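You operate a simulated robot arm through the tools that you are given. There is no shell and no other tool. Be economical: measure what you need, move in short steps, check, and stop when the job is done.

You run a simulated robot arm. Do the job below in one go: nothing can be reset, and whatever is moved stays where it is left.

Task
Fetch the black bracket from the long bench and set it in the grey pot. Take the blue gauge and put it on the left end of the grate. Put the yellow cap on the top of the fixed bench away on the top of the beige bench. Press the orange button three times. Take the brass round flange from the top of the green belt and leave it on the blue mark. Put the white pad on top of the carton on the top of the green belt. Take the wire basket on the top of the green belt and put it away on the top of the grey bench. Fetch the white rag and set it in the blue crate on the top of the green belt. Take the grey square flange from the top of the green belt and put it in the grey flat wire basket. Open the white drawer, put the green gauge in the inside of the white drawer and shut the drawer again. Pull the right machine door open. Do these in any order. Set down upright: green gauge.

The check looks at the end state, three seconds after you hand in, the way a careful person would. Anything else that was tipped, shoved, dropped, spilled or broken makes it a failure. Lids that push on must go on centred and level and be pressed home; caps that screw on are set level and turned clockwise until they are tight.

Robot
A 6-joint arm with a two-finger parallel gripper on a trunk, on a base that drives. Base frame: it is fixed to the floor where the robot stands at the start and does not move with it; the origin is under the middle of the robot, x ahead of it, y to its left, z up; the surface under the hand at the start is at about z = 850. Readings come in mm, rad, newtons and seconds.
With the tool pointing down near the work surface it reaches from about 320 to 700 mm from the robot's upright axis, wherever it stands. Its first joint turns from -2.897 to 2.897 rad. Places, roughly: black bracket (7x5x4 cm) [500, 0, 900]; blue crate (40x27x12 cm) [-2000, -7300, 1000]; blue gauge (7x7x2 cm) [-5300, -2300, 900]; blue mark (64x12 cm) [-1960, -8060, 960]; brass round flange (7x7x3 cm) [-2100, -8900, 1000]; carton (22x18x15 cm) [-2100, -8700, 1000]; flat wire basket (32x25x14 cm) [-2100, -5700, 1000]; green gauge (3x4x6 cm) [-5300, -3900, 900]; grey pot (21x21x18 cm) [400, -500, 900]; grey square flange (7x7x4 cm) [-2100, -6000, 1000]; inside of the white drawer [-7000, -2100, 700]; left end of the grate (17x20 cm) [-4920, -720, 840]; orange button [-2400, -9100, 900]; right machine door [600, -5500, 900]; top of the beige bench [-7000, -2400, 800]; top of the grey bench [-7000, 200, 700]; white drawer [-6900, -2100, 700]; white pad (7x12x3 cm) [-2100, -8500, 1000]; white rag (7x10x4 cm) [-2100, -6800, 1000]; wire basket (30x23x18 cm) [-1900, -6600, 1000]; yellow cap (5x5x2 cm) [-2200, -12200, 1000]. Payload 4.1 kg.
The tool frame sits at the grasp point between the pads (the TCP): z along the fingers, y along the line on which they close. The tips reach 23 mm beyond it. Largest opening 94 mm; finger width 38, thickness 10; the body of the gripper, 54 by 96 mm, starts 39 mm behind the TCP.
Orientation is told as [roll, pitch, yaw] about the base's x, y, z axes, in that order, counted from this pose: with the fingers straight down and closing along the base's y, the tool's x points along the base's -x, its y along +y and its z along -z.

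Tools
- The arm moves only by the tool jog_arm. Its argument "targets" is a list of rows, each an object of numbers (a shift or turn left out is 0, a gripper value left out holds the last): "tx", "ty", "tz": the shift along the base's x, y, z in m; "rx", "ry", "rz": the turn, a rotation vector about the base's x, y, z in rad; "claw": the finger opening in m, from 0 to 0.094. In form: [{"tx": .., "ty": .., "tz": .., "rx": .., "ry": .., "rz": .., "claw": ..}, ...]. A call has 1 to 20 rows; each row shifts and turns the commanded pose from where the row before left it. Rows are played at 5 a second. More than 50 mm and 0.15 rad between two rows, or a gripper value outside its range, and nothing of the call is played. Where a pose cannot be reached the arm comes as near as it can. A force on the tool above 40 N (or 10 N above the force at the start of the call, whichever is more), or a blocked arm, ends the call early, and 0.2 s more pass. Each finger travels about 45 mm/s and halts on what it meets, pressing with about 20 N; the grip force reading is that of the motor and also rises with nothing between the fingers. The clock runs only during rows and for 0.2 s after the last one: add rows that do not move to give the fingers time. It gives the time, the measured TCP pose, the force on the tool (base axes), the opening and the grip force at its end, in the units of the frame above (readings bear some noise), with the torque about the TCP (base axes, N m) and any sound that the robot's microphone picked up.
- Cameras (640 x 400 px; columns grow to the right, rows downward): "scene" is now at [-2.1, 108.8, 1571]; the picture's right is [-0.63, -0.78, 0.00], its down [-0.55, 0.45, -0.71] and it looks along [0.55, -0.45, -0.70] (base axes); focal length 278 px, centre (320, 200). "wrist" rides on the gripper at [86, 16, -74] in the tool frame; the picture's right is [-0.18, 0.98, 0.00], its down [-0.58, -0.11, -0.81] and it looks along [-0.79, -0.15, 0.59] (tool axes); focal length 243 px, centre (320, 200). There is no depth. A picture from a camera that has moved, and an enlarged one, comes with that camera's place and axes in the base frame and with its lens. The place of the scene camera against the robot may be out by one fixed shift of up to 12 mm in any direction.
- get_image(camera): a new picture of that camera. It takes no simulated time.
- slide_trunk(by): slides the trunk up (or, below 0, down) by that many mm; the arm and the scene camera ride with it, the base frame stays. It gives what a move gives, with no picture.
- drive_base(legs): drives the robot by 1 to 6 legs, each [ahead, turn to the left] in mm and rad, along the robot's own axes; the way and the turn of a leg run together, so that a leg with both is an arc; at most 1500 mm and 3.142 rad a leg. The arm and the cameras ride along, it lands a little off, and it stops where it bumps. It gives what a move gives.
- head_to(pan, tilt): turns the head with the scene camera to pan (to the left, within 2.705 rad either way) and tilt (down, from -0.506 to 1.204), counted from straight ahead of the robot. It gives what a move gives.
- inspect(camera, box): a new picture of the part [left, top, right, bottom] of that camera's present view, enlarged. It takes no simulated time.
- job_done(): hands the job in; it is judged then, once.

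Work in short steps. Places have to be worked out from the pictures, the camera data and where the tool is seen: move nearer, look again, correct. Check each grasp and each placing, and mend what went wrong. You have 546 turns and 344 pictures in all, those below and enlarged ones among them. Open the gripper and draw the arm clear of the work before you hand the job in, unless the task says otherwise; then end with one line.

The tools are called after ">>>" as name(argument=value, ...) on one line, values as JSON. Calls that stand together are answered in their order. jog_arm: Moves the arm, as the interface text tells. Its arguments: {"type":"object","properties":{"targets":{"type":"array"}},"required":["targets"]} The other tools are called the same way: slide_trunk (by) slides the trunk up or down; drive_base (legs) drives the base; head_to (pan, tilt) turns the head that bears the scene camera; get_image (camera) takes a picture; inspect (camera, box) takes an enlarged picture of a part of a camera's view; job_done () hands the job in.

At the start:

```text
t: 0.0
tcp_pos: [328.6, -277.7, 1205.3]
tool_rot: [-0.001, 0.0, -0.005]
ft_force: [0.5, 0.4, -0.1]
torque: [-0.01, 0.01, 0.03]
gripper_width: 94.0
gripper_force: 0.1
trunk travel left (down, up): [-525.0, 65.0]
robot x, y, heading: [-2.8, -4.2, -0.005]
head pan, tilt: [-0.684, 0.782]
```

scene: 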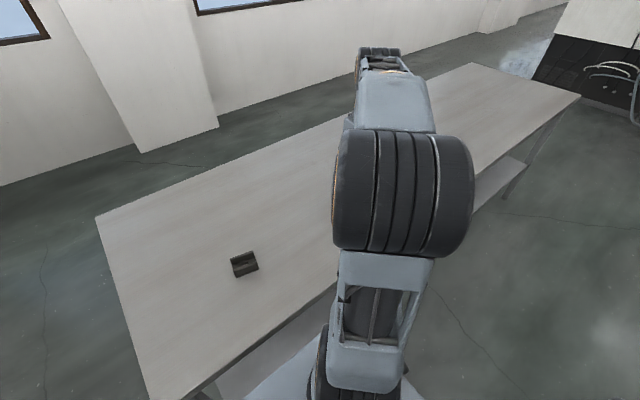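
wrist: 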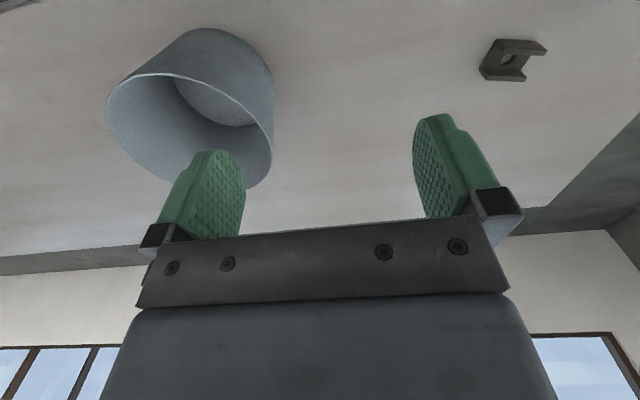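

The bracket works out near (477, 1) on the bench. I'll enlarge the views to see how it lies.

>>> inspect(camera="wrist", box=[440, 10, 600, 110])

>>> inspect(camera="scene", box=[200, 230, 296, 290])

```text
4.00 times, centred on (520, 60) of wrist
camera zoom: at [242.4, -260.6, 1278.3], right [0.19, 0.98, 0.0], down [0.58, -0.11, 0.81], along [0.79, -0.15, -0.59], focal length 970 px, centre (-480, 760)
```

zoom: 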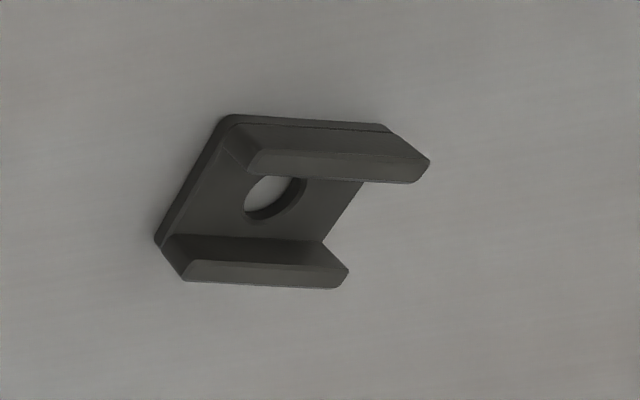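

```text
6.67 times, centred on (248, 260) of scene
camera zoom: at [-2.1, 108.8, 1571.0], right [-0.63, -0.78, 0.0], down [-0.55, 0.45, -0.71], along [0.55, -0.45, -0.7], focal length 1855 px, centre (800, -200)
```

zoom: 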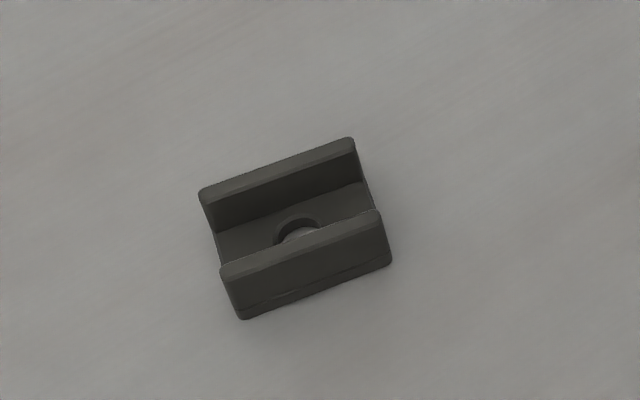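

The bracket is a U-channel, open upward, centred at about (478,-4) and with its long axis about 0.23 rad off y. I'll go above it, turned so the fingers close across its walls.

>>> jog_arm(targets=[{"tx": 0.0149, "ty": 0.0274, "tz": -0.02, "rz": 0.1349}, {"tx": 0.0149, "ty": 0.0274, "tz": -0.02, "rz": 0.1349}, {"tx": 0.0149, "ty": 0.0274, "tz": -0.02, "rz": 0.1349}, {"tx": 0.0149, "ty": 0.0274, "tz": -0.02, "rz": 0.1349}, {"tx": 0.0149, "ty": 0.0274, "tz": -0.02, "rz": 0.1349}, {"tx": 0.0149, "ty": 0.0274, "tz": -0.02, "rz": 0.1349}, {"tx": 0.0149, "ty": 0.0274, "tz": -0.02, "rz": 0.1349}, {"tx": 0.0149, "ty": 0.0274, "tz": -0.02, "rz": 0.1349}, {"tx": 0.0149, "ty": 0.0274, "tz": -0.02, "rz": 0.1349}, {"tx": 0.0149, "ty": 0.0274, "tz": -0.02, "rz": 0.1349}, {}, {}])

>>> get_image(camera="wrist")

```text
t: 2.6
tcp_pos: [478.1, -2.0, 1004.8]
tool_rot: [0.001, -0.001, 1.347]
ft_force: [-0.3, -0.7, 0.3]
torque: [-0.05, 0.02, 0.01]
gripper_width: 94.2
gripper_force: 0.0
trunk travel left (down, up): [-525.0, 65.0]
robot x, y, heading: [2.7, -1.0, 0.006]
head pan, tilt: [-0.684, 0.782]
```

```text
339 pictures are left
camera wrist: at [442.4, -81.9, 1078.1], right [-0.92, 0.4, 0.0], down [0.24, 0.54, 0.81], along [0.32, 0.74, -0.59], focal length 243 px, centre (320, 200)
```

wrist: 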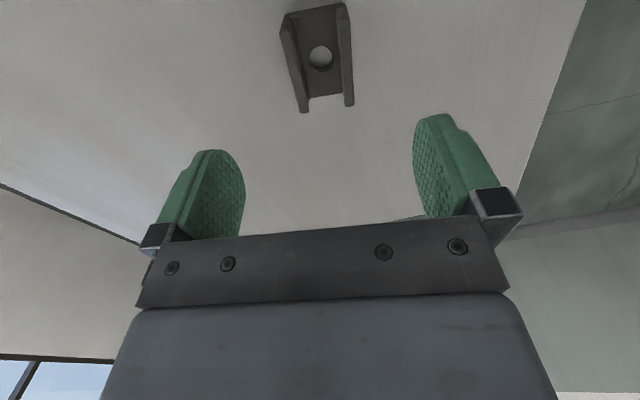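

The bracket is centred between the fingers. I'll go down and grip it.

>>> jog_arm(targets=[{"tz": -0.04, "ty": 0.003}, {"tz": -0.04}, {"tz": -0.03}, {"tz": -0.015}, {"tz": -0.003}, {"claw": 0.03}, {"claw": 0.03}, {"claw": 0.03}, {"claw": 0.03}, {"claw": 0.03}])

>>> get_image(camera="wrist")

```text
t: 4.8
tcp_pos: [476.7, -0.2, 876.3]
tool_rot: [0.0, 0.0, 1.345]
ft_force: [1.3, -1.0, -0.9]
torque: [-0.12, -0.11, 0.03]
gripper_width: 49.9
gripper_force: 20.4
trunk travel left (down, up): [-525.0, 65.0]
robot x, y, heading: [-0.8, -0.4, -0.0]
head pan, tilt: [-0.684, 0.782]
```

```text
338 pictures are left
camera wrist: at [442.3, -80.3, 950.1], right [-0.92, 0.4, 0.0], down [0.24, 0.54, 0.81], along [0.32, 0.74, -0.59], focal length 243 px, centre (320, 200)
```

wrist: 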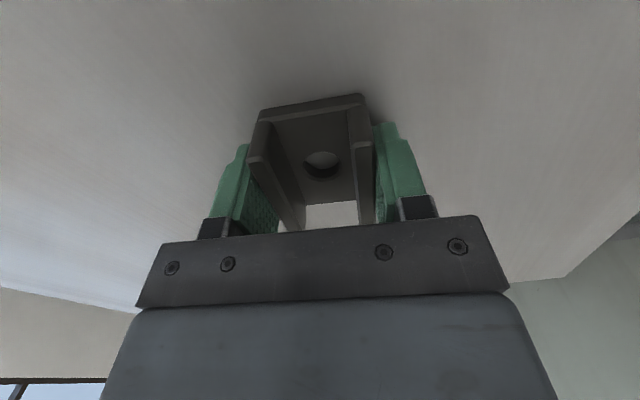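

The bracket is held. I'll lift it and move toward the pot, turning back so the wrist camera sees the pot.

>>> jog_arm(targets=[{"tz": 0.03}, {"tz": 0.05}, {"tz": 0.05}, {"tz": 0.05}, {"tz": 0.05}, {"tz": 0.05}, {"tx": -0.014, "ty": -0.035, "rz": -0.1345}, {"tx": -0.014, "ty": -0.035, "rz": -0.1345}, {"tx": -0.014, "ty": -0.035, "rz": -0.1345}, {"tx": -0.014, "ty": -0.035, "rz": -0.1345}, {"tx": -0.014, "ty": -0.035, "rz": -0.1345}, {"tx": -0.014, "ty": -0.035, "rz": -0.1345}, {"tx": -0.014, "ty": -0.035, "rz": -0.1345}, {"tx": -0.014, "ty": -0.035, "rz": -0.1345}, {"tx": -0.014, "ty": -0.035, "rz": -0.1345}, {"tx": -0.014, "ty": -0.035, "rz": -0.1345}, {}])

>>> get_image(camera="wrist")

>>> get_image(camera="scene")

```text
t: 8.4
tcp_pos: [337.9, -352.1, 1155.7]
tool_rot: [0.002, 0.0, -0.004]
ft_force: [-0.1, 0.4, -4.2]
torque: [-0.02, 0.03, -0.01]
gripper_width: 49.8
gripper_force: 20.7
trunk travel left (down, up): [-525.0, 65.0]
robot x, y, heading: [-1.9, -3.2, -0.002]
head pan, tilt: [-0.684, 0.782]
```

```text
337 pictures are left
camera wrist: at [251.2, -334.3, 1229.8], right [0.19, 0.98, 0.0], down [0.58, -0.11, 0.81], along [0.79, -0.15, -0.59], focal length 243 px, centre (320, 200)
```

wrist: 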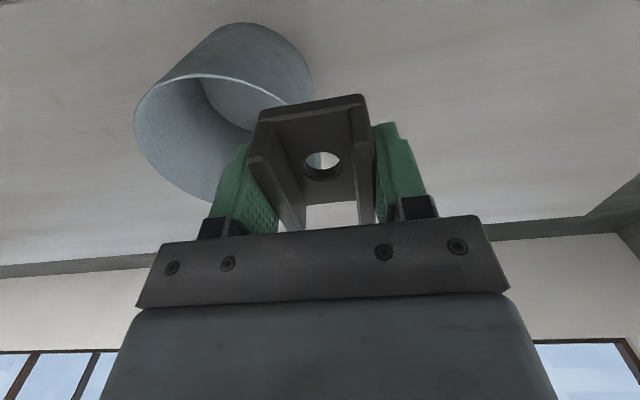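

```text
336 pictures are left
camera scene: at [-1.9, 108.5, 1571.0], right [-0.63, -0.78, 0.0], down [-0.55, 0.45, -0.71], along [0.55, -0.45, -0.7], focal length 278 px, centre (320, 200)
```

scene: 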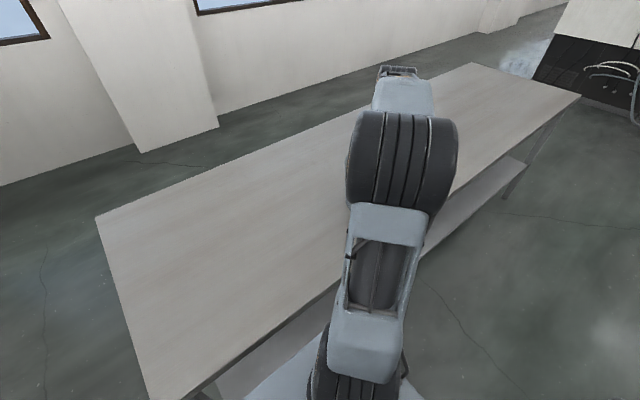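

I put the pot rim's centre near (420,-470), radius about 95. I'll move above it and check before going down.

>>> jog_arm(targets=[{"tx": 0.02, "ty": -0.0295}, {"tx": 0.02, "ty": -0.0295}, {"tx": 0.02, "ty": -0.0295}, {"tx": 0.022, "ty": -0.0295}, {}, {}])

>>> get_image(camera="wrist")

>>> head_to(pan=-0.95, tilt=0.75)

>>> get_image(camera="scene")

```text
t: 9.8
tcp_pos: [420.3, -470.6, 1153.6]
tool_rot: [-0.001, -0.001, -0.001]
ft_force: [0.9, -0.1, -3.9]
torque: [0.01, 0.06, -0.02]
gripper_width: 49.8
gripper_force: 19.7
trunk travel left (down, up): [-525.0, 65.0]
robot x, y, heading: [3.1, 1.7, -0.003]
head pan, tilt: [-0.684, 0.782]
```

```text
335 pictures are left
camera wrist: at [333.6, -452.5, 1228.6], right [0.19, 0.98, 0.0], down [0.58, -0.11, 0.81], along [0.79, -0.15, -0.59], focal length 243 px, centre (320, 200)
```

wrist: 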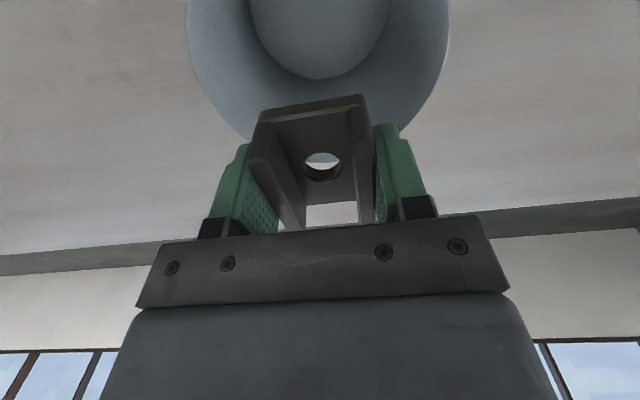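

```text
t: 10.6
tcp_pos: [420.7, -469.1, 1155.3]
tool_rot: [-0.001, -0.001, -0.002]
ft_force: [0.0, 0.4, -3.7]
torque: [-0.03, 0.04, 0.01]
gripper_width: 49.8
gripper_force: 20.1
trunk travel left (down, up): [-525.0, 65.0]
robot x, y, heading: [-2.9, -0.7, 0.002]
head pan, tilt: [-0.949, 0.75]
```

```text
334 pictures are left
camera scene: at [-16.6, 92.5, 1573.6], right [-0.81, -0.58, 0.0], down [-0.4, 0.55, -0.73], along [0.43, -0.59, -0.68], focal length 278 px, centre (320, 200)
```

scene: 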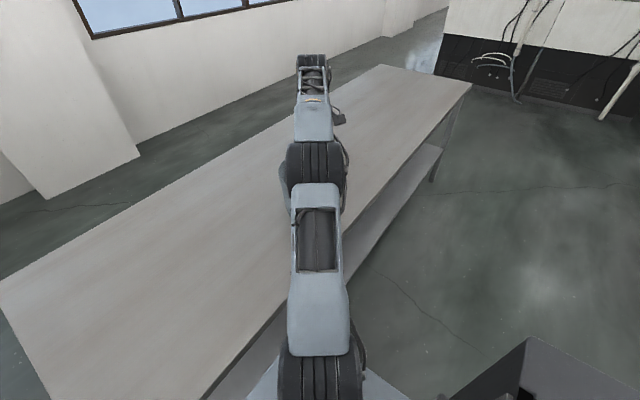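

The rim and floor both put the pot's centre at about (436,-472). I'll use a small +x offset so the wrist camera clears the rim, and lower in steps.

>>> jog_arm(targets=[{"tx": 0.036, "ty": -0.004}, {"tz": -0.04}, {"tz": -0.04}, {"tz": -0.04}, {"tz": -0.03}, {"tz": -0.02}, {}])

>>> get_image(camera="wrist")

>>> get_image(camera="scene")

```text
t: 12.2
tcp_pos: [449.8, -468.2, 981.8]
tool_rot: [-0.001, 0.001, -0.001]
ft_force: [-0.5, -0.1, -5.0]
torque: [-0.01, 0.03, -0.02]
gripper_width: 49.7
gripper_force: 20.0
out of reach, approached as far as the arm can: row 1
trunk travel left (down, up): [-525.0, 65.0]
robot x, y, heading: [-0.3, -3.6, -0.004]
head pan, tilt: [-0.949, 0.75]
```

```text
333 pictures are left
camera wrist: at [362.7, -451.5, 1055.3], right [0.19, 0.98, 0.0], down [0.58, -0.11, 0.81], along [0.79, -0.15, -0.59], focal length 243 px, centre (320, 200)
```

wrist: 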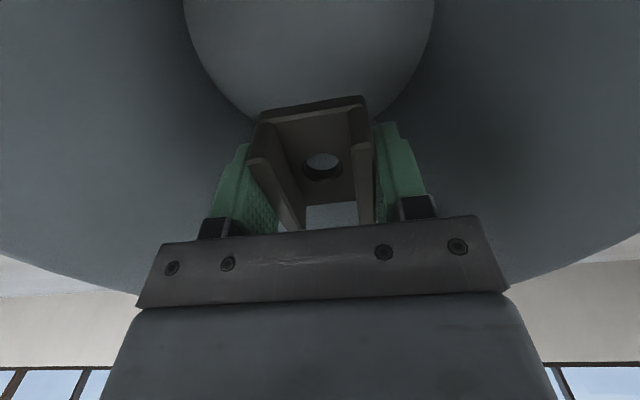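

```text
332 pictures are left
camera scene: at [-16.6, 92.4, 1573.6], right [-0.81, -0.58, 0.0], down [-0.4, 0.55, -0.73], along [0.43, -0.59, -0.68], focal length 278 px, centre (320, 200)
```

scene: 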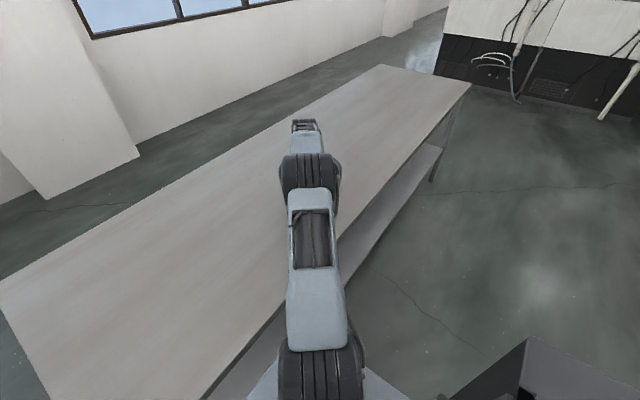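

The bracket is inside the pot and clear of its wall. I'll go on down slowly.

>>> jog_arm(targets=[{"tx": 0.002, "ty": -0.002, "tz": -0.03}, {"tz": -0.025}, {"tz": -0.015}, {"tz": -0.01}, {"tz": -0.008}, {"tz": -0.004}, {"tz": -0.003}, {}])

>>> get_image(camera="wrist")

```text
t: 14.0
tcp_pos: [453.0, -468.2, 886.8]
tool_rot: [0.001, -0.001, 0.0]
ft_force: [0.2, 0.1, -4.1]
torque: [-0.03, 0.09, -0.03]
gripper_width: 49.6
gripper_force: 19.6
trunk travel left (down, up): [-525.0, 65.0]
robot x, y, heading: [3.1, -0.6, -0.003]
head pan, tilt: [-0.949, 0.75]
```

```text
331 pictures are left
camera wrist: at [365.9, -451.8, 960.9], right [0.19, 0.98, 0.0], down [0.58, -0.11, 0.81], along [0.79, -0.15, -0.59], focal length 243 px, centre (320, 200)
```

wrist: 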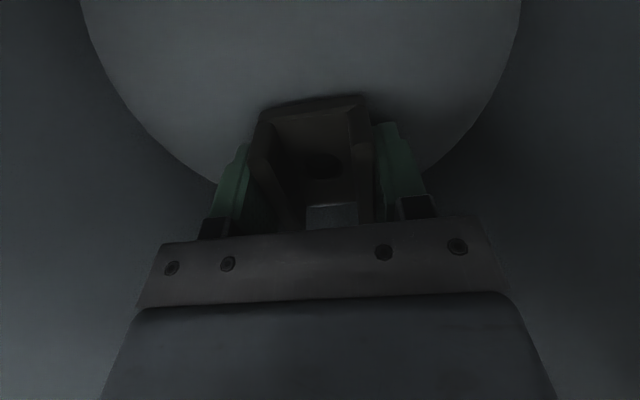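

It's near the floor but still hanging. I'll lower in 2 mm steps to touch.

>>> jog_arm(targets=[{"tz": -0.002}, {"tz": -0.002}, {"tz": -0.002}, {}])

```text
t: 15.0
tcp_pos: [451.7, -468.1, 881.1]
tool_rot: [0.0, 0.001, -0.002]
ft_force: [1.6, 0.6, -3.9]
torque: [0.02, 0.14, -0.04]
gripper_width: 49.8
gripper_force: 19.4
trunk travel left (down, up): [-525.0, 65.0]
robot x, y, heading: [-2.4, 2.0, -0.0]
head pan, tilt: [-0.949, 0.75]
```

>>> jog_arm(targets=[{"tz": -0.002}, {"tz": -0.0015}, {}])

```text
t: 15.8
tcp_pos: [452.2, -468.5, 880.8]
tool_rot: [-0.003, -0.002, -0.001]
ft_force: [2.1, -2.9, 16.7]
torque: [0.68, 1.18, 0.24]
gripper_width: 50.2
gripper_force: 19.9
trunk travel left (down, up): [-525.0, 65.0]
robot x, y, heading: [-0.3, -2.1, 0.002]
head pan, tilt: [-0.949, 0.75]
```

The bracket has touched the floor. I'll open partway and withdraw straight up.

>>> jog_arm(targets=[{"tz": 0.002}, {"claw": 0.075}, {"claw": 0.075}, {"claw": 0.075}, {"tz": 0.02}, {"tz": 0.04}, {"tz": 0.05}, {"tz": 0.05}, {"tz": 0.05}, {"tz": 0.05}, {"tz": 0.03, "tx": -0.03}, {}])

>>> get_image(camera="wrist")

```text
t: 18.4
tcp_pos: [421.3, -467.9, 1168.4]
tool_rot: [0.0, 0.0, -0.002]
ft_force: [0.0, 1.3, 0.7]
torque: [0.0, 0.01, 0.0]
gripper_width: 75.2
gripper_force: 0.0
trunk travel left (down, up): [-525.0, 65.0]
robot x, y, heading: [1.1, 0.2, 0.001]
head pan, tilt: [-0.949, 0.75]
```

```text
330 pictures are left
camera wrist: at [335.0, -451.0, 1243.1], right [0.19, 0.98, 0.0], down [0.58, -0.11, 0.81], along [0.79, -0.15, -0.59], focal length 243 px, centre (320, 200)
```

wrist: 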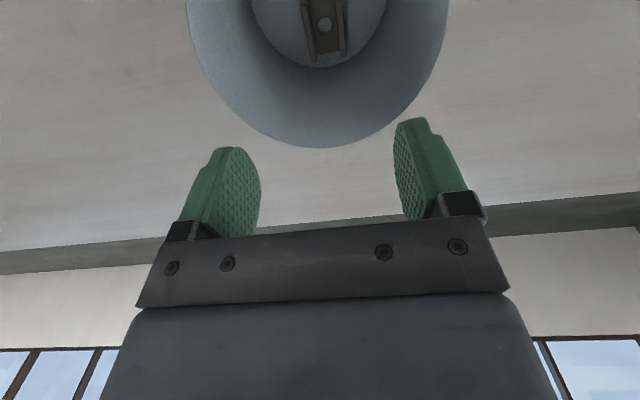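

The bracket lies flat in the pot. I'll draw the arm back to a compact pose and look round for the driving layout.

>>> jog_arm(targets=[{"tx": -0.02, "ty": 0.04, "tz": 0.02}, {"tx": -0.02, "ty": 0.04, "tz": 0.02}, {"tx": -0.01, "ty": 0.045}, {"tx": -0.01, "ty": 0.045}, {"tx": -0.01, "ty": 0.045}, {"tx": -0.01, "ty": 0.045}, {"ty": 0.045}, {"ty": 0.045}, {"ty": 0.045}, {"ty": 0.045}, {}])

>>> head_to(pan=-1.5, tilt=0.3)

>>> get_image(camera="scene")

>>> head_to(pan=-2.6, tilt=0.3)

>>> get_image(camera="scene")

>>> head_to(pan=2.6, tilt=0.3)

>>> get_image(camera="scene")

```text
t: 20.8
tcp_pos: [341.0, -26.3, 1210.8]
tool_rot: [-0.001, 0.0, -0.001]
ft_force: [0.3, -0.1, 0.3]
torque: [0.01, 0.0, 0.05]
gripper_width: 74.9
gripper_force: 0.1
trunk travel left (down, up): [-525.0, 65.0]
robot x, y, heading: [1.0, -3.1, 0.002]
head pan, tilt: [-0.949, 0.75]
```

```text
t: 21.8
tcp_pos: [340.6, -26.9, 1210.5]
tool_rot: [0.001, 0.0, -0.001]
ft_force: [-0.7, -0.1, 0.6]
torque: [-0.03, 0.03, 0.0]
gripper_width: 75.1
gripper_force: 0.1
trunk travel left (down, up): [-525.0, 65.0]
robot x, y, heading: [-5.8, -4.3, 0.006]
head pan, tilt: [-1.499, 0.3]
```

```text
329 pictures are left
camera scene: at [-58.5, 67.2, 1613.8], right [-1.0, -0.07, 0.0], down [-0.02, 0.3, -0.96], along [0.07, -0.95, -0.3], focal length 278 px, centre (320, 200)
```

scene: 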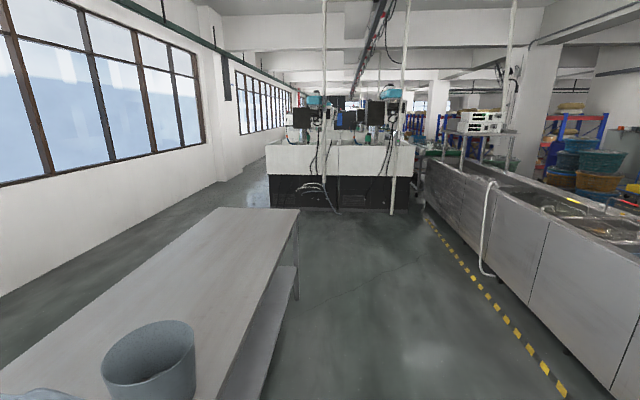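

```text
t: 23.1
tcp_pos: [341.8, -26.9, 1211.5]
tool_rot: [-0.001, 0.0, -0.002]
ft_force: [0.5, 0.6, 0.2]
torque: [-0.03, -0.02, 0.01]
gripper_width: 75.1
gripper_force: 0.1
trunk travel left (down, up): [-525.0, 65.0]
robot x, y, heading: [-0.9, 1.3, -0.001]
head pan, tilt: [-2.601, 0.3]
```

```text
328 pictures are left
camera scene: at [-145.2, 112.2, 1613.9], right [-0.52, 0.86, 0.0], down [0.25, 0.15, -0.96], along [-0.82, -0.49, -0.3], focal length 278 px, centre (320, 200)
```

scene: 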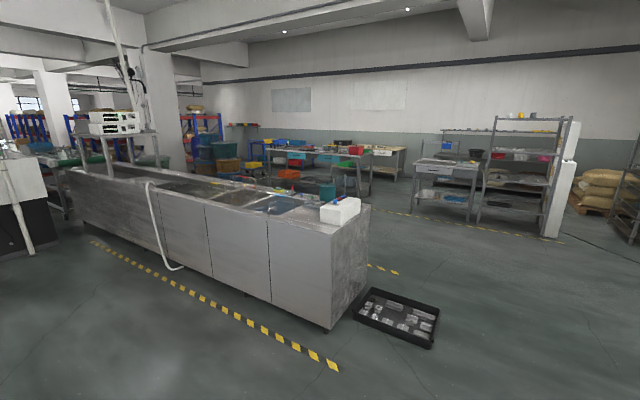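

```text
t: 27.1
tcp_pos: [341.0, -27.6, 1209.9]
tool_rot: [-0.002, 0.0, -0.001]
ft_force: [0.1, 0.3, 0.0]
torque: [0.0, -0.03, -0.01]
gripper_width: 74.9
gripper_force: 0.1
trunk travel left (down, up): [-525.0, 65.0]
robot x, y, heading: [0.1, -0.2, 0.001]
head pan, tilt: [2.601, 0.3]
```

```text
327 pictures are left
camera scene: at [-145.3, 208.5, 1613.9], right [0.52, 0.86, 0.0], down [0.25, -0.15, -0.96], along [-0.82, 0.49, -0.3], focal length 278 px, centre (320, 200)
```

scene: 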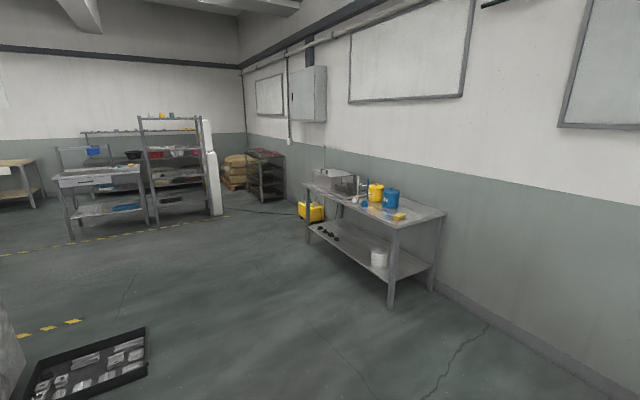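

The aisle runs along -y at x of about -300, with a machine in the middle at y of about -4600. I'll back off from the bench, turn right and drive down to look at the machine.

>>> drive_base(legs=[[-350, 0], [0, -1.571], [1500, 0], [1300, 0]])

>>> head_to(pan=0.3, tilt=0.2)

>>> get_image(camera="scene")

>>> head_to(pan=-0.7, tilt=0.2)

>>> get_image(camera="scene")

```text
t: 46.5
tcp_pos: [-252.3, -3171.0, 1209.9]
tool_rot: [-0.001, 0.001, -1.534]
ft_force: [0.5, 0.7, 0.9]
torque: [-0.01, 0.02, 0.0]
gripper_width: 74.9
gripper_force: 0.2
trunk travel left (down, up): [-525.0, 65.0]
robot x, y, heading: [-244.6, -2828.0, -1.53]
head pan, tilt: [2.601, 0.3]
```

```text
t: 48.6
tcp_pos: [-252.9, -3170.9, 1209.2]
tool_rot: [-0.001, -0.001, -1.531]
ft_force: [-0.4, 0.2, -0.8]
torque: [-0.02, 0.0, 0.03]
gripper_width: 74.9
gripper_force: 0.0
trunk travel left (down, up): [-525.0, 65.0]
robot x, y, heading: [-239.0, -2830.8, -1.529]
head pan, tilt: [0.3, 0.201]
```

```text
326 pictures are left
camera scene: at [-50.6, -2855.5, 1623.2], right [-0.94, -0.33, 0.0], down [-0.07, 0.19, -0.98], along [0.33, -0.92, -0.2], focal length 278 px, centre (320, 200)
```

scene: 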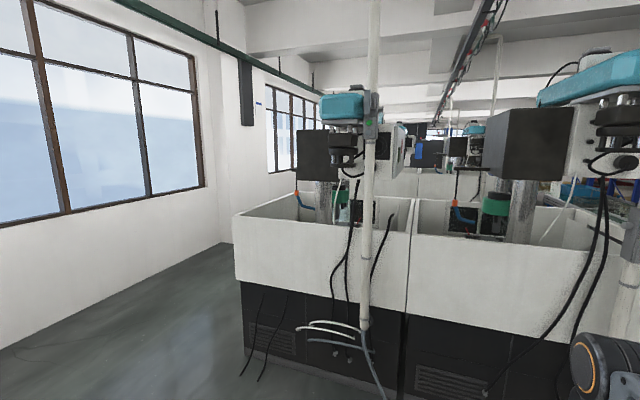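

```text
t: 49.9
tcp_pos: [-252.8, -3170.9, 1210.6]
tool_rot: [-0.002, 0.001, -1.53]
ft_force: [-0.7, 0.1, -0.1]
torque: [0.02, 0.01, 0.0]
gripper_width: 75.0
gripper_force: 0.1
trunk travel left (down, up): [-525.0, 65.0]
robot x, y, heading: [-238.2, -2828.5, -1.532]
head pan, tilt: [-0.7, 0.201]
```

```text
325 pictures are left
camera scene: at [-138.8, -2841.4, 1623.2], right [-0.79, 0.61, 0.0], down [0.12, 0.16, -0.98], along [-0.6, -0.78, -0.2], focal length 278 px, centre (320, 200)
```

scene: 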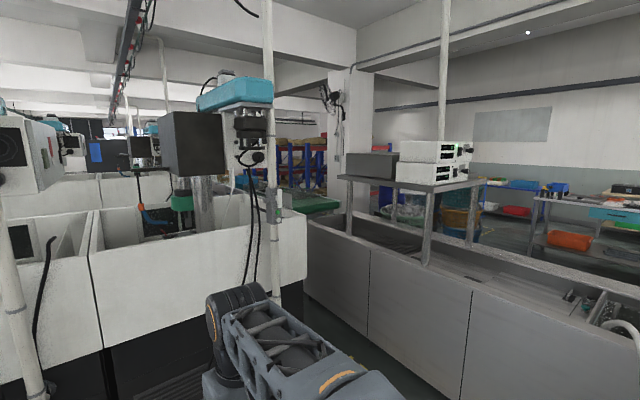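

The machine doors must be on the far (-y) side. The corridor by the windows, x from about 1100 to 2900, is wide, so I'll go round that way.

>>> drive_base(legs=[[0, 1.53], [1500, 0], [700, 0], [0, -1.571]])

>>> head_to(pan=0.0, tilt=0.25)

>>> get_image(camera="scene")

```text
t: 68.2
tcp_pos: [1909.4, -3250.0, 1209.7]
tool_rot: [-0.001, 0.001, -1.609]
ft_force: [-0.2, 0.3, -0.1]
torque: [0.01, -0.01, -0.02]
gripper_width: 75.0
gripper_force: 0.2
trunk travel left (down, up): [-525.0, 65.0]
robot x, y, heading: [1948.8, -2909.4, -1.609]
head pan, tilt: [-0.7, 0.201]
```

```text
t: 69.3
tcp_pos: [1909.3, -3251.3, 1212.0]
tool_rot: [-0.001, 0.0, -1.61]
ft_force: [0.5, -0.3, 0.3]
torque: [0.0, 0.0, -0.01]
gripper_width: 75.1
gripper_force: 0.1
trunk travel left (down, up): [-525.0, 65.0]
robot x, y, heading: [1946.3, -2910.2, -1.606]
head pan, tilt: [0.0, 0.25]
```

```text
324 pictures are left
camera scene: at [2107.6, -2955.9, 1618.6], right [-1.0, 0.04, 0.0], down [0.01, 0.25, -0.97], along [-0.04, -0.97, -0.25], focal length 278 px, centre (320, 200)
```

scene: 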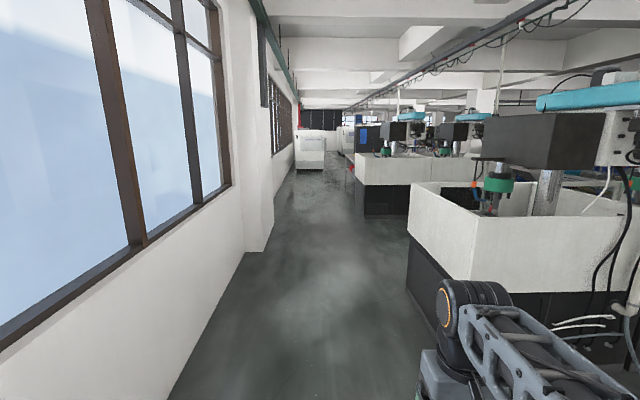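

The corridor is clear. I'll drive down past the first machine row to about y = -6400 and look back at it.

>>> drive_base(legs=[[1500, 0.03], [1500, 0], [500, 0], [0, -1.571]])

>>> head_to(pan=-0.6, tilt=0.4)

>>> get_image(camera="scene")

```text
t: 89.9
tcp_pos: [1509.2, -6333.0, 1210.7]
tool_rot: [0.001, 0.0, 3.115]
ft_force: [0.4, 0.5, -0.5]
torque: [-0.03, 0.0, -0.01]
gripper_width: 74.8
gripper_force: 0.0
trunk travel left (down, up): [-525.0, 65.0]
robot x, y, heading: [1851.4, -6367.0, 3.12]
head pan, tilt: [0.0, 0.25]
```

```text
t: 90.9
tcp_pos: [1511.2, -6332.7, 1211.0]
tool_rot: [0.0, -0.002, 3.115]
ft_force: [-0.8, 0.1, 0.7]
torque: [-0.01, 0.01, -0.01]
gripper_width: 75.0
gripper_force: 0.0
trunk travel left (down, up): [-525.0, 65.0]
robot x, y, heading: [1850.6, -6367.0, 3.118]
head pan, tilt: [-0.6, 0.4]
```

```text
323 pictures are left
camera scene: at [1825.5, -6487.5, 1604.7], right [0.58, 0.81, 0.0], down [0.32, -0.23, -0.92], along [-0.75, 0.54, -0.39], focal length 278 px, centre (320, 200)
```

scene: 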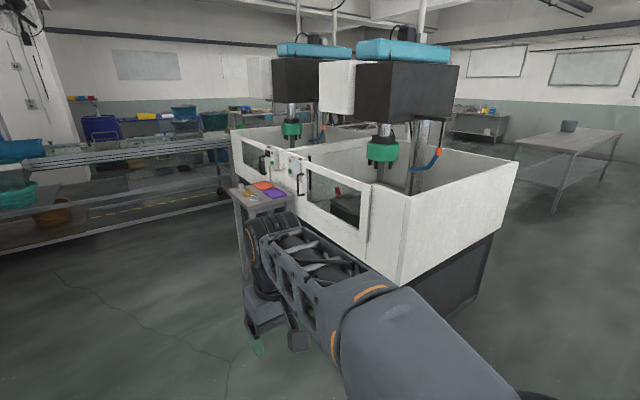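

The right machine shows a windowed door with a black handle at its left side. I'll zoom in on it.

>>> inspect(camera="scene", box=[220, 130, 428, 260])

```text
3.08 times, centred on (324, 195) of scene
camera zoom: at [1825.5, -6487.5, 1604.7], right [0.58, 0.81, 0.0], down [0.32, -0.23, -0.92], along [-0.75, 0.54, -0.39], focal length 856 px, centre (308, 215)
```

zoom: 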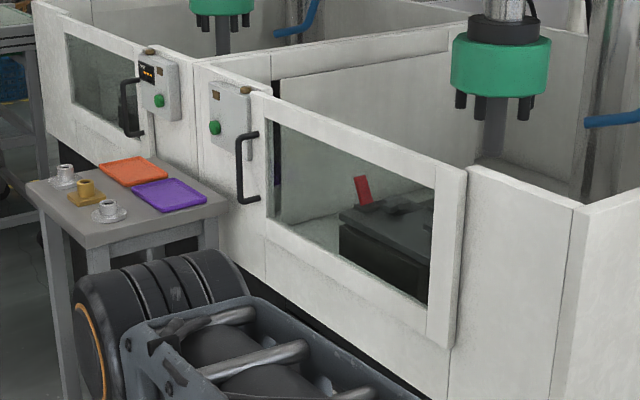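

The door spans x from about 167 to 862, with a vertical handle at x≈160, z 0.79–0.98. I'll drive to stand in front of it and look square on, to tell whether it slides or swings.

>>> drive_base(legs=[[1150, 0], [0, -1.547]])

>>> head_to(pan=0.4, tilt=0.55)

>>> get_image(camera="scene")

>>> head_to(pan=-0.35, tilt=0.5)

>>> get_image(camera="scene")

```text
t: 100.5
tcp_pos: [740.5, -5992.2, 1211.3]
tool_rot: [0.001, 0.0, 1.545]
ft_force: [0.4, -0.2, -0.6]
torque: [-0.01, 0.03, 0.01]
gripper_width: 74.8
gripper_force: 0.0
trunk travel left (down, up): [-525.0, 65.0]
robot x, y, heading: [703.5, -6332.1, 1.545]
head pan, tilt: [-0.6, 0.4]
```

```text
t: 101.8
tcp_pos: [739.3, -5991.8, 1211.1]
tool_rot: [0.0, -0.001, 1.543]
ft_force: [-0.1, -0.2, 0.0]
torque: [0.0, -0.05, 0.01]
gripper_width: 75.1
gripper_force: 0.0
trunk travel left (down, up): [-525.0, 65.0]
robot x, y, heading: [701.8, -6331.8, 1.546]
head pan, tilt: [0.4, 0.55]
```

```text
321 pictures are left
camera scene: at [499.3, -6310.5, 1590.9], right [0.93, 0.37, 0.0], down [0.19, -0.49, -0.85], along [-0.31, 0.79, -0.52], focal length 278 px, centre (320, 200)
```

scene: 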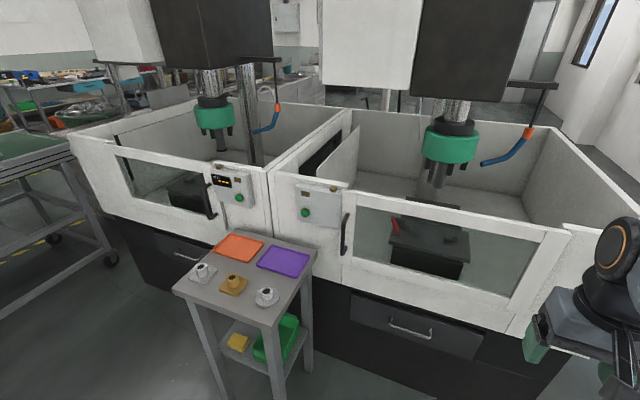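

```text
t: 102.9
tcp_pos: [739.4, -5992.0, 1210.4]
tool_rot: [0.001, 0.0, 1.544]
ft_force: [0.0, 0.1, -0.3]
torque: [0.04, 0.0, -0.01]
gripper_width: 74.8
gripper_force: 0.0
trunk travel left (down, up): [-525.0, 65.0]
robot x, y, heading: [707.7, -6331.0, 1.549]
head pan, tilt: [-0.351, 0.499]
```

```text
320 pictures are left
camera scene: at [565.4, -6309.4, 1595.5], right [0.93, -0.37, 0.0], down [-0.18, -0.45, -0.88], along [0.32, 0.82, -0.48], focal length 278 px, centre (320, 200)
```

scene: 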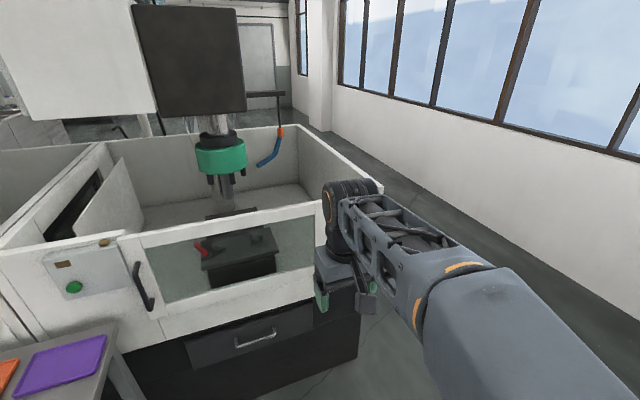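

I'll zoom on the door edges for hinges or rails.

>>> inspect(camera="scene", box=[80, 200, 340, 362])

>>> head_to(pan=0.1, tilt=0.65)

>>> get_image(camera="scene")

```text
2.46 times, centred on (210, 281) of scene
camera zoom: at [565.4, -6309.4, 1595.5], right [0.93, -0.37, 0.0], down [-0.18, -0.45, -0.88], along [0.32, 0.82, -0.48], focal length 685 px, centre (591, 1)
```

zoom: 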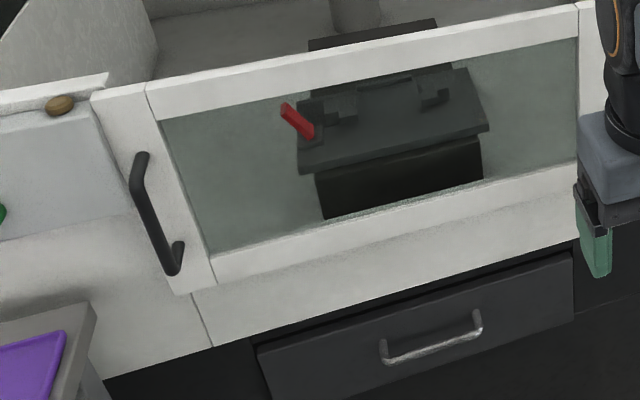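

```text
t: 103.8
tcp_pos: [739.9, -5991.7, 1211.2]
tool_rot: [0.001, 0.001, 1.544]
ft_force: [0.7, 0.5, -0.3]
torque: [0.01, -0.01, -0.01]
gripper_width: 74.9
gripper_force: 0.0
trunk travel left (down, up): [-525.0, 65.0]
robot x, y, heading: [705.7, -6331.2, 1.545]
head pan, tilt: [0.099, 0.649]
```

```text
318 pictures are left
camera scene: at [525.7, -6307.5, 1582.2], right [1.0, 0.07, 0.0], down [0.04, -0.6, -0.8], along [-0.06, 0.79, -0.6], focal length 278 px, centre (320, 200)
```

scene: 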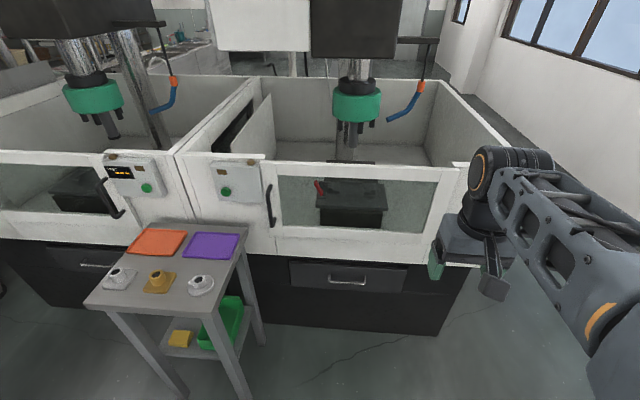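

Triangulating from two views puts the handle bar at x≈294, y≈-5568, z≈890–1037. The table's right edge is near x≈150 and its top at 800. I'll stand at about (250,-6230) facing the door.

>>> drive_base(legs=[[0, 1.59], [455, 0], [0, -1.571], [100, 0]])

>>> head_to(pan=0.1, tilt=0.75)

>>> get_image(camera="scene")

>>> get_image(camera="wrist")

```text
t: 115.0
tcp_pos: [275.4, -5886.9, 1210.3]
tool_rot: [-0.002, 0.0, 1.571]
ft_force: [0.2, 0.7, -0.3]
torque: [0.03, 0.0, -0.01]
gripper_width: 75.4
gripper_force: 0.1
trunk travel left (down, up): [-525.0, 65.0]
robot x, y, heading: [254.2, -6232.3, 1.573]
head pan, tilt: [0.099, 0.649]
```

```text
t: 115.7
tcp_pos: [275.4, -5889.0, 1210.7]
tool_rot: [0.0, 0.0, 1.572]
ft_force: [-0.3, 1.0, 0.2]
torque: [-0.04, -0.02, -0.01]
gripper_width: 75.0
gripper_force: 0.0
trunk travel left (down, up): [-525.0, 65.0]
robot x, y, heading: [250.3, -6232.4, 1.573]
head pan, tilt: [0.099, 0.75]
```

```text
317 pictures are left
camera scene: at [69.3, -6212.8, 1573.6], right [0.99, 0.1, 0.0], down [0.07, -0.68, -0.73], along [-0.07, 0.73, -0.68], focal length 278 px, centre (320, 200)
```

scene: 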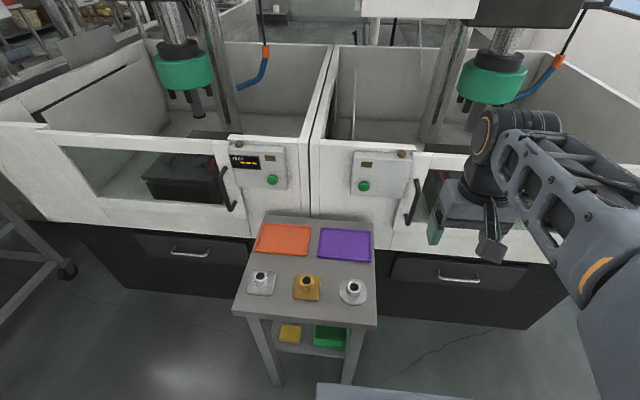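

```text
316 pictures are left
camera wrist: at [259.0, -5974.3, 1284.7], right [-0.98, 0.18, 0.0], down [0.11, 0.58, 0.81], along [0.15, 0.79, -0.59], focal length 243 px, centre (320, 200)
```

wrist: 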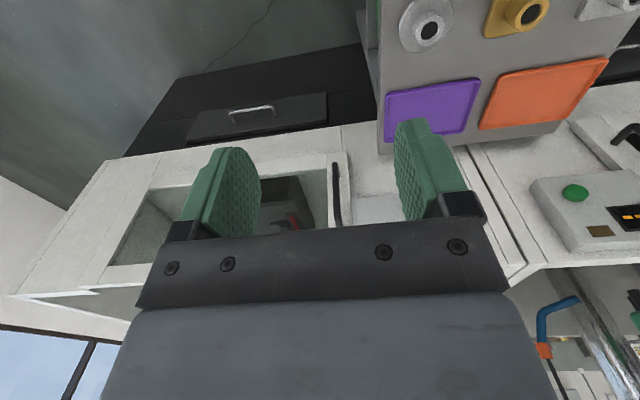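

The handle's bottom agrees at (297,-5568,888). I'll zoom to pin its top and the door's top edge.

>>> inspect(camera="scene", box=[340, 130, 460, 250])

```text
3.33 times, centred on (400, 190) of scene
camera zoom: at [69.3, -6212.8, 1573.6], right [0.99, 0.1, 0.0], down [0.07, -0.68, -0.73], along [-0.07, 0.73, -0.68], focal length 928 px, centre (53, 233)
```

zoom: 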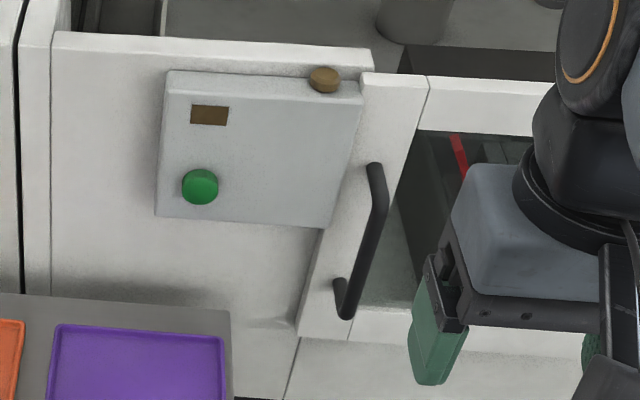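

Handle top is z≈1050, bottom 886; the door's top edge is about 1148, its left edge x≈263. I'll tilt the tool 45° forward and stop just short of the bar.

>>> jog_arm(targets=[{"tx": 0.0036, "ty": 0.0353, "tz": -0.0208, "rx": 0.131, "claw": 0.09}, {"tx": 0.0036, "ty": 0.0353, "tz": -0.0208, "rx": 0.131}, {"tx": 0.0036, "ty": 0.0353, "tz": -0.0208, "rx": 0.131}, {"tx": 0.0036, "ty": 0.0353, "tz": -0.0208, "rx": 0.131}, {"tx": 0.0036, "ty": 0.0353, "tz": -0.0208, "rx": 0.131}, {"tx": 0.0036, "ty": 0.0353, "tz": -0.0208, "rx": 0.13}, {}, {}])

>>> get_image(camera="wrist")

>>> inspect(camera="scene", box=[340, 130, 460, 250])

```text
t: 117.5
tcp_pos: [297.9, -5674.2, 1086.8]
tool_rot: [-0.001, -0.786, 1.571]
ft_force: [-0.3, -1.1, 0.2]
torque: [0.02, 0.01, 0.01]
gripper_width: 90.1
gripper_force: 0.0
trunk travel left (down, up): [-525.0, 65.0]
robot x, y, heading: [249.4, -6230.0, 1.576]
head pan, tilt: [0.099, 0.75]
```

```text
314 pictures are left
camera wrist: at [282.0, -5787.6, 1077.3], right [-0.98, 0.13, 0.13], down [0.11, -0.16, 0.98], along [0.15, 0.98, 0.14], focal length 243 px, centre (320, 200)
```

wrist: 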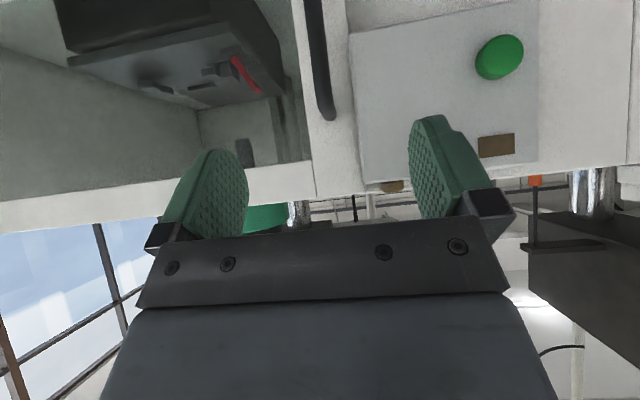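

```text
3.33 times, centred on (400, 190) of scene
camera zoom: at [69.3, -6213.2, 1573.5], right [0.99, 0.1, 0.0], down [0.07, -0.68, -0.73], along [-0.07, 0.73, -0.68], focal length 928 px, centre (53, 233)
```

zoom: 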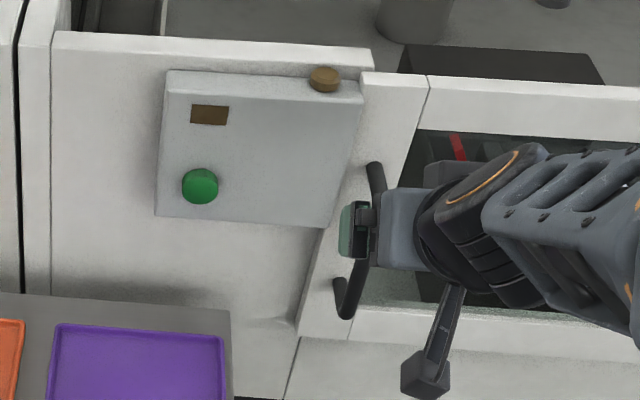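

Aligned: the bar is at x≈300 between the fingers. I'll move in and grip.

>>> jog_arm(targets=[{"tx": 0.002, "ty": 0.034, "tz": -0.034}, {"ty": 0.033, "tz": -0.034}, {"ty": 0.03, "tz": -0.034}, {}, {"claw": 0.005}, {"claw": 0.005}, {"claw": 0.005}, {"claw": 0.005}, {"claw": 0.005}, {"claw": 0.005}])

>>> get_image(camera="wrist")

```text
t: 119.7
tcp_pos: [300.4, -5577.7, 983.6]
tool_rot: [0.0, -0.786, 1.569]
ft_force: [15.4, 0.6, -1.2]
torque: [0.24, -0.15, -0.41]
gripper_width: 14.6
gripper_force: 45.7
trunk travel left (down, up): [-525.0, 65.0]
robot x, y, heading: [248.6, -6228.1, 1.569]
head pan, tilt: [0.099, 0.75]
```

```text
312 pictures are left
camera wrist: at [283.6, -5690.5, 974.8], right [-0.98, 0.13, 0.13], down [0.11, -0.16, 0.98], along [0.15, 0.98, 0.14], focal length 243 px, centre (320, 200)
```

wrist: 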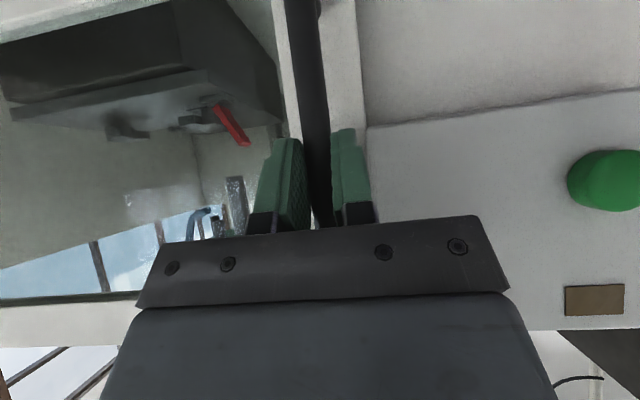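

The bar is gripped (14.6 mm). I'll pull gently outward in -y to test for a hinge.

>>> jog_arm(targets=[{"tx": 0.002, "ty": -0.005}, {"ty": -0.005}, {"ty": -0.005}, {"ty": -0.005}, {}])

```text
t: 120.8
tcp_pos: [302.2, -5599.1, 984.5]
tool_rot: [0.003, -0.785, 1.568]
ft_force: [19.2, 4.1, 1.1]
torque: [1.36, -0.44, -0.22]
gripper_width: 14.9
gripper_force: 45.2
trunk travel left (down, up): [-525.0, 65.0]
robot x, y, heading: [254.8, -6229.7, 1.574]
head pan, tilt: [0.099, 0.75]
```

>>> jog_arm(targets=[{"tx": 0.003, "ty": -0.01}, {"tx": 0.001, "ty": -0.01}, {"tx": 0.001, "ty": -0.01}, {"tx": 0.001, "ty": -0.01}, {}])

>>> inspect(camera="scene", box=[340, 130, 460, 250])

```text
t: 122.0
tcp_pos: [308.5, -5638.8, 983.2]
tool_rot: [0.002, -0.789, 1.569]
ft_force: [13.6, 2.4, 4.8]
torque: [0.31, -0.47, -0.1]
gripper_width: 15.0
gripper_force: 45.2
trunk travel left (down, up): [-525.0, 65.0]
robot x, y, heading: [249.3, -6232.8, 1.573]
head pan, tilt: [0.099, 0.75]
```

```text
3.33 times, centred on (400, 190) of scene
camera zoom: at [71.5, -6212.9, 1573.8], right [0.99, 0.1, 0.0], down [0.07, -0.68, -0.73], along [-0.07, 0.73, -0.68], focal length 928 px, centre (53, 233)
```

zoom: 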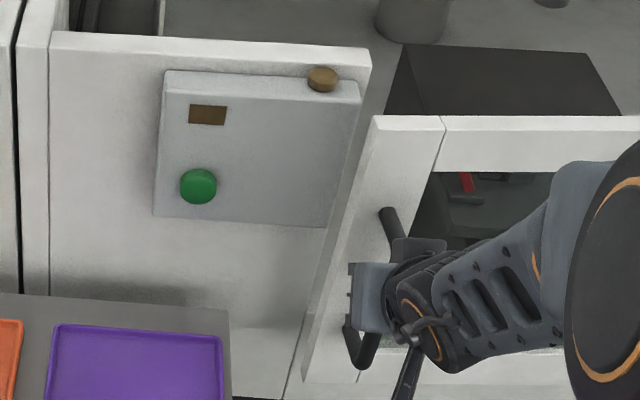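

It's hinged and opening. I'll follow the arc about the hinge near x≈928.

>>> jog_arm(targets=[{"tx": 0.003, "ty": -0.0175, "rz": 0.028}, {"tx": 0.0034, "ty": -0.0174, "rz": 0.028}, {"tx": 0.0039, "ty": -0.0173, "rz": 0.028}, {"tx": 0.0043, "ty": -0.0172, "rz": 0.028}, {"tx": 0.0048, "ty": -0.0171, "rz": 0.028}, {"tx": 0.0053, "ty": -0.0169, "rz": 0.028}, {"tx": 0.0058, "ty": -0.0168, "rz": 0.028}, {}])

>>> get_image(camera="scene")

```text
t: 123.3
tcp_pos: [331.3, -5722.8, 983.4]
tool_rot: [0.0, -0.782, 1.695]
ft_force: [17.3, 6.5, -2.3]
torque: [-0.93, -0.08, -0.4]
gripper_width: 15.0
gripper_force: 45.0
trunk travel left (down, up): [-525.0, 65.0]
robot x, y, heading: [250.7, -6226.0, 1.566]
head pan, tilt: [0.099, 0.75]
stopped in row 6: the force on the tool passed its limit at 42 N (the readings are from after the stop); the commanded pose is now the measured one
```

```text
310 pictures are left
camera scene: at [71.9, -6209.8, 1573.7], right [1.0, 0.09, 0.0], down [0.06, -0.68, -0.73], along [-0.07, 0.73, -0.68], focal length 278 px, centre (320, 200)
```

scene: 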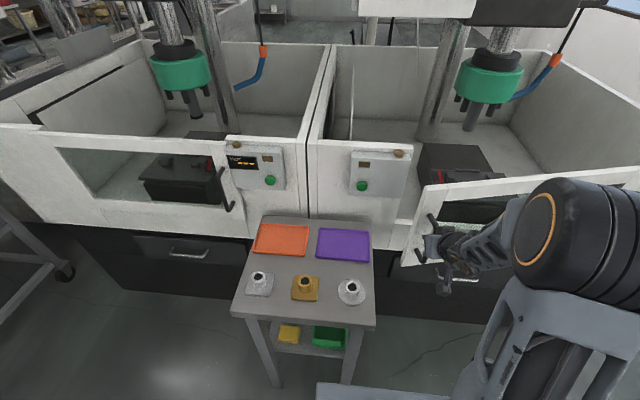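

The residual +x force says the arc curves a bit tighter. I'll ease +x and continue.

>>> jog_arm(targets=[{"tx": 0.004}, {"tx": 0.0058, "ty": -0.016, "rz": 0.03}, {"tx": 0.0063, "ty": -0.0158, "rz": 0.03}, {"tx": 0.0068, "ty": -0.0156, "rz": 0.03}, {"tx": 0.0073, "ty": -0.0154, "rz": 0.03}, {}])

```text
t: 124.7
tcp_pos: [357.8, -5785.2, 983.4]
tool_rot: [0.001, -0.781, 1.819]
ft_force: [6.9, 2.8, -19.6]
torque: [0.7, 0.04, -0.08]
gripper_width: 14.6
gripper_force: 45.3
trunk travel left (down, up): [-525.0, 65.0]
robot x, y, heading: [251.4, -6232.5, 1.568]
head pan, tilt: [0.099, 0.75]
```

>>> jog_arm(targets=[{"tx": 0.0095, "ty": -0.015, "tz": -0.001, "rz": 0.03}, {"tx": 0.0085, "ty": -0.0148, "rz": 0.03}, {"tx": 0.009, "ty": -0.0146, "rz": 0.03}, {"tx": 0.0094, "ty": -0.0143, "rz": 0.03}, {}])

>>> get_image(camera="scene")

```text
t: 125.9
tcp_pos: [392.6, -5846.9, 983.3]
tool_rot: [-0.004, -0.785, 1.945]
ft_force: [-16.8, -9.9, -0.2]
torque: [-0.97, 0.27, 0.27]
gripper_width: 14.6
gripper_force: 45.3
trunk travel left (down, up): [-525.0, 65.0]
robot x, y, heading: [254.0, -6230.7, 1.573]
head pan, tilt: [0.099, 0.75]
```

```text
309 pictures are left
camera scene: at [67.5, -6213.6, 1573.4], right [1.0, 0.1, 0.0], down [0.07, -0.68, -0.73], along [-0.07, 0.73, -0.68], focal length 278 px, centre (320, 200)
```

scene: 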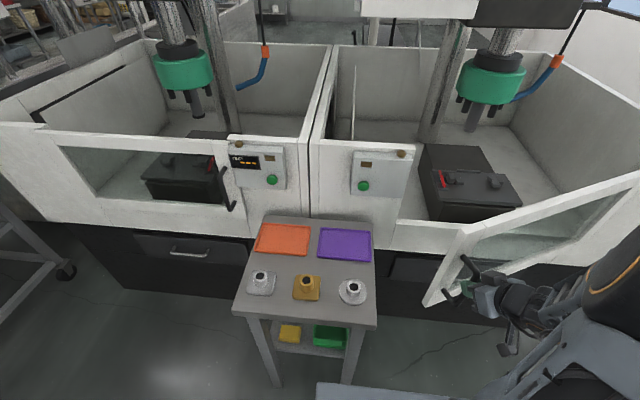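

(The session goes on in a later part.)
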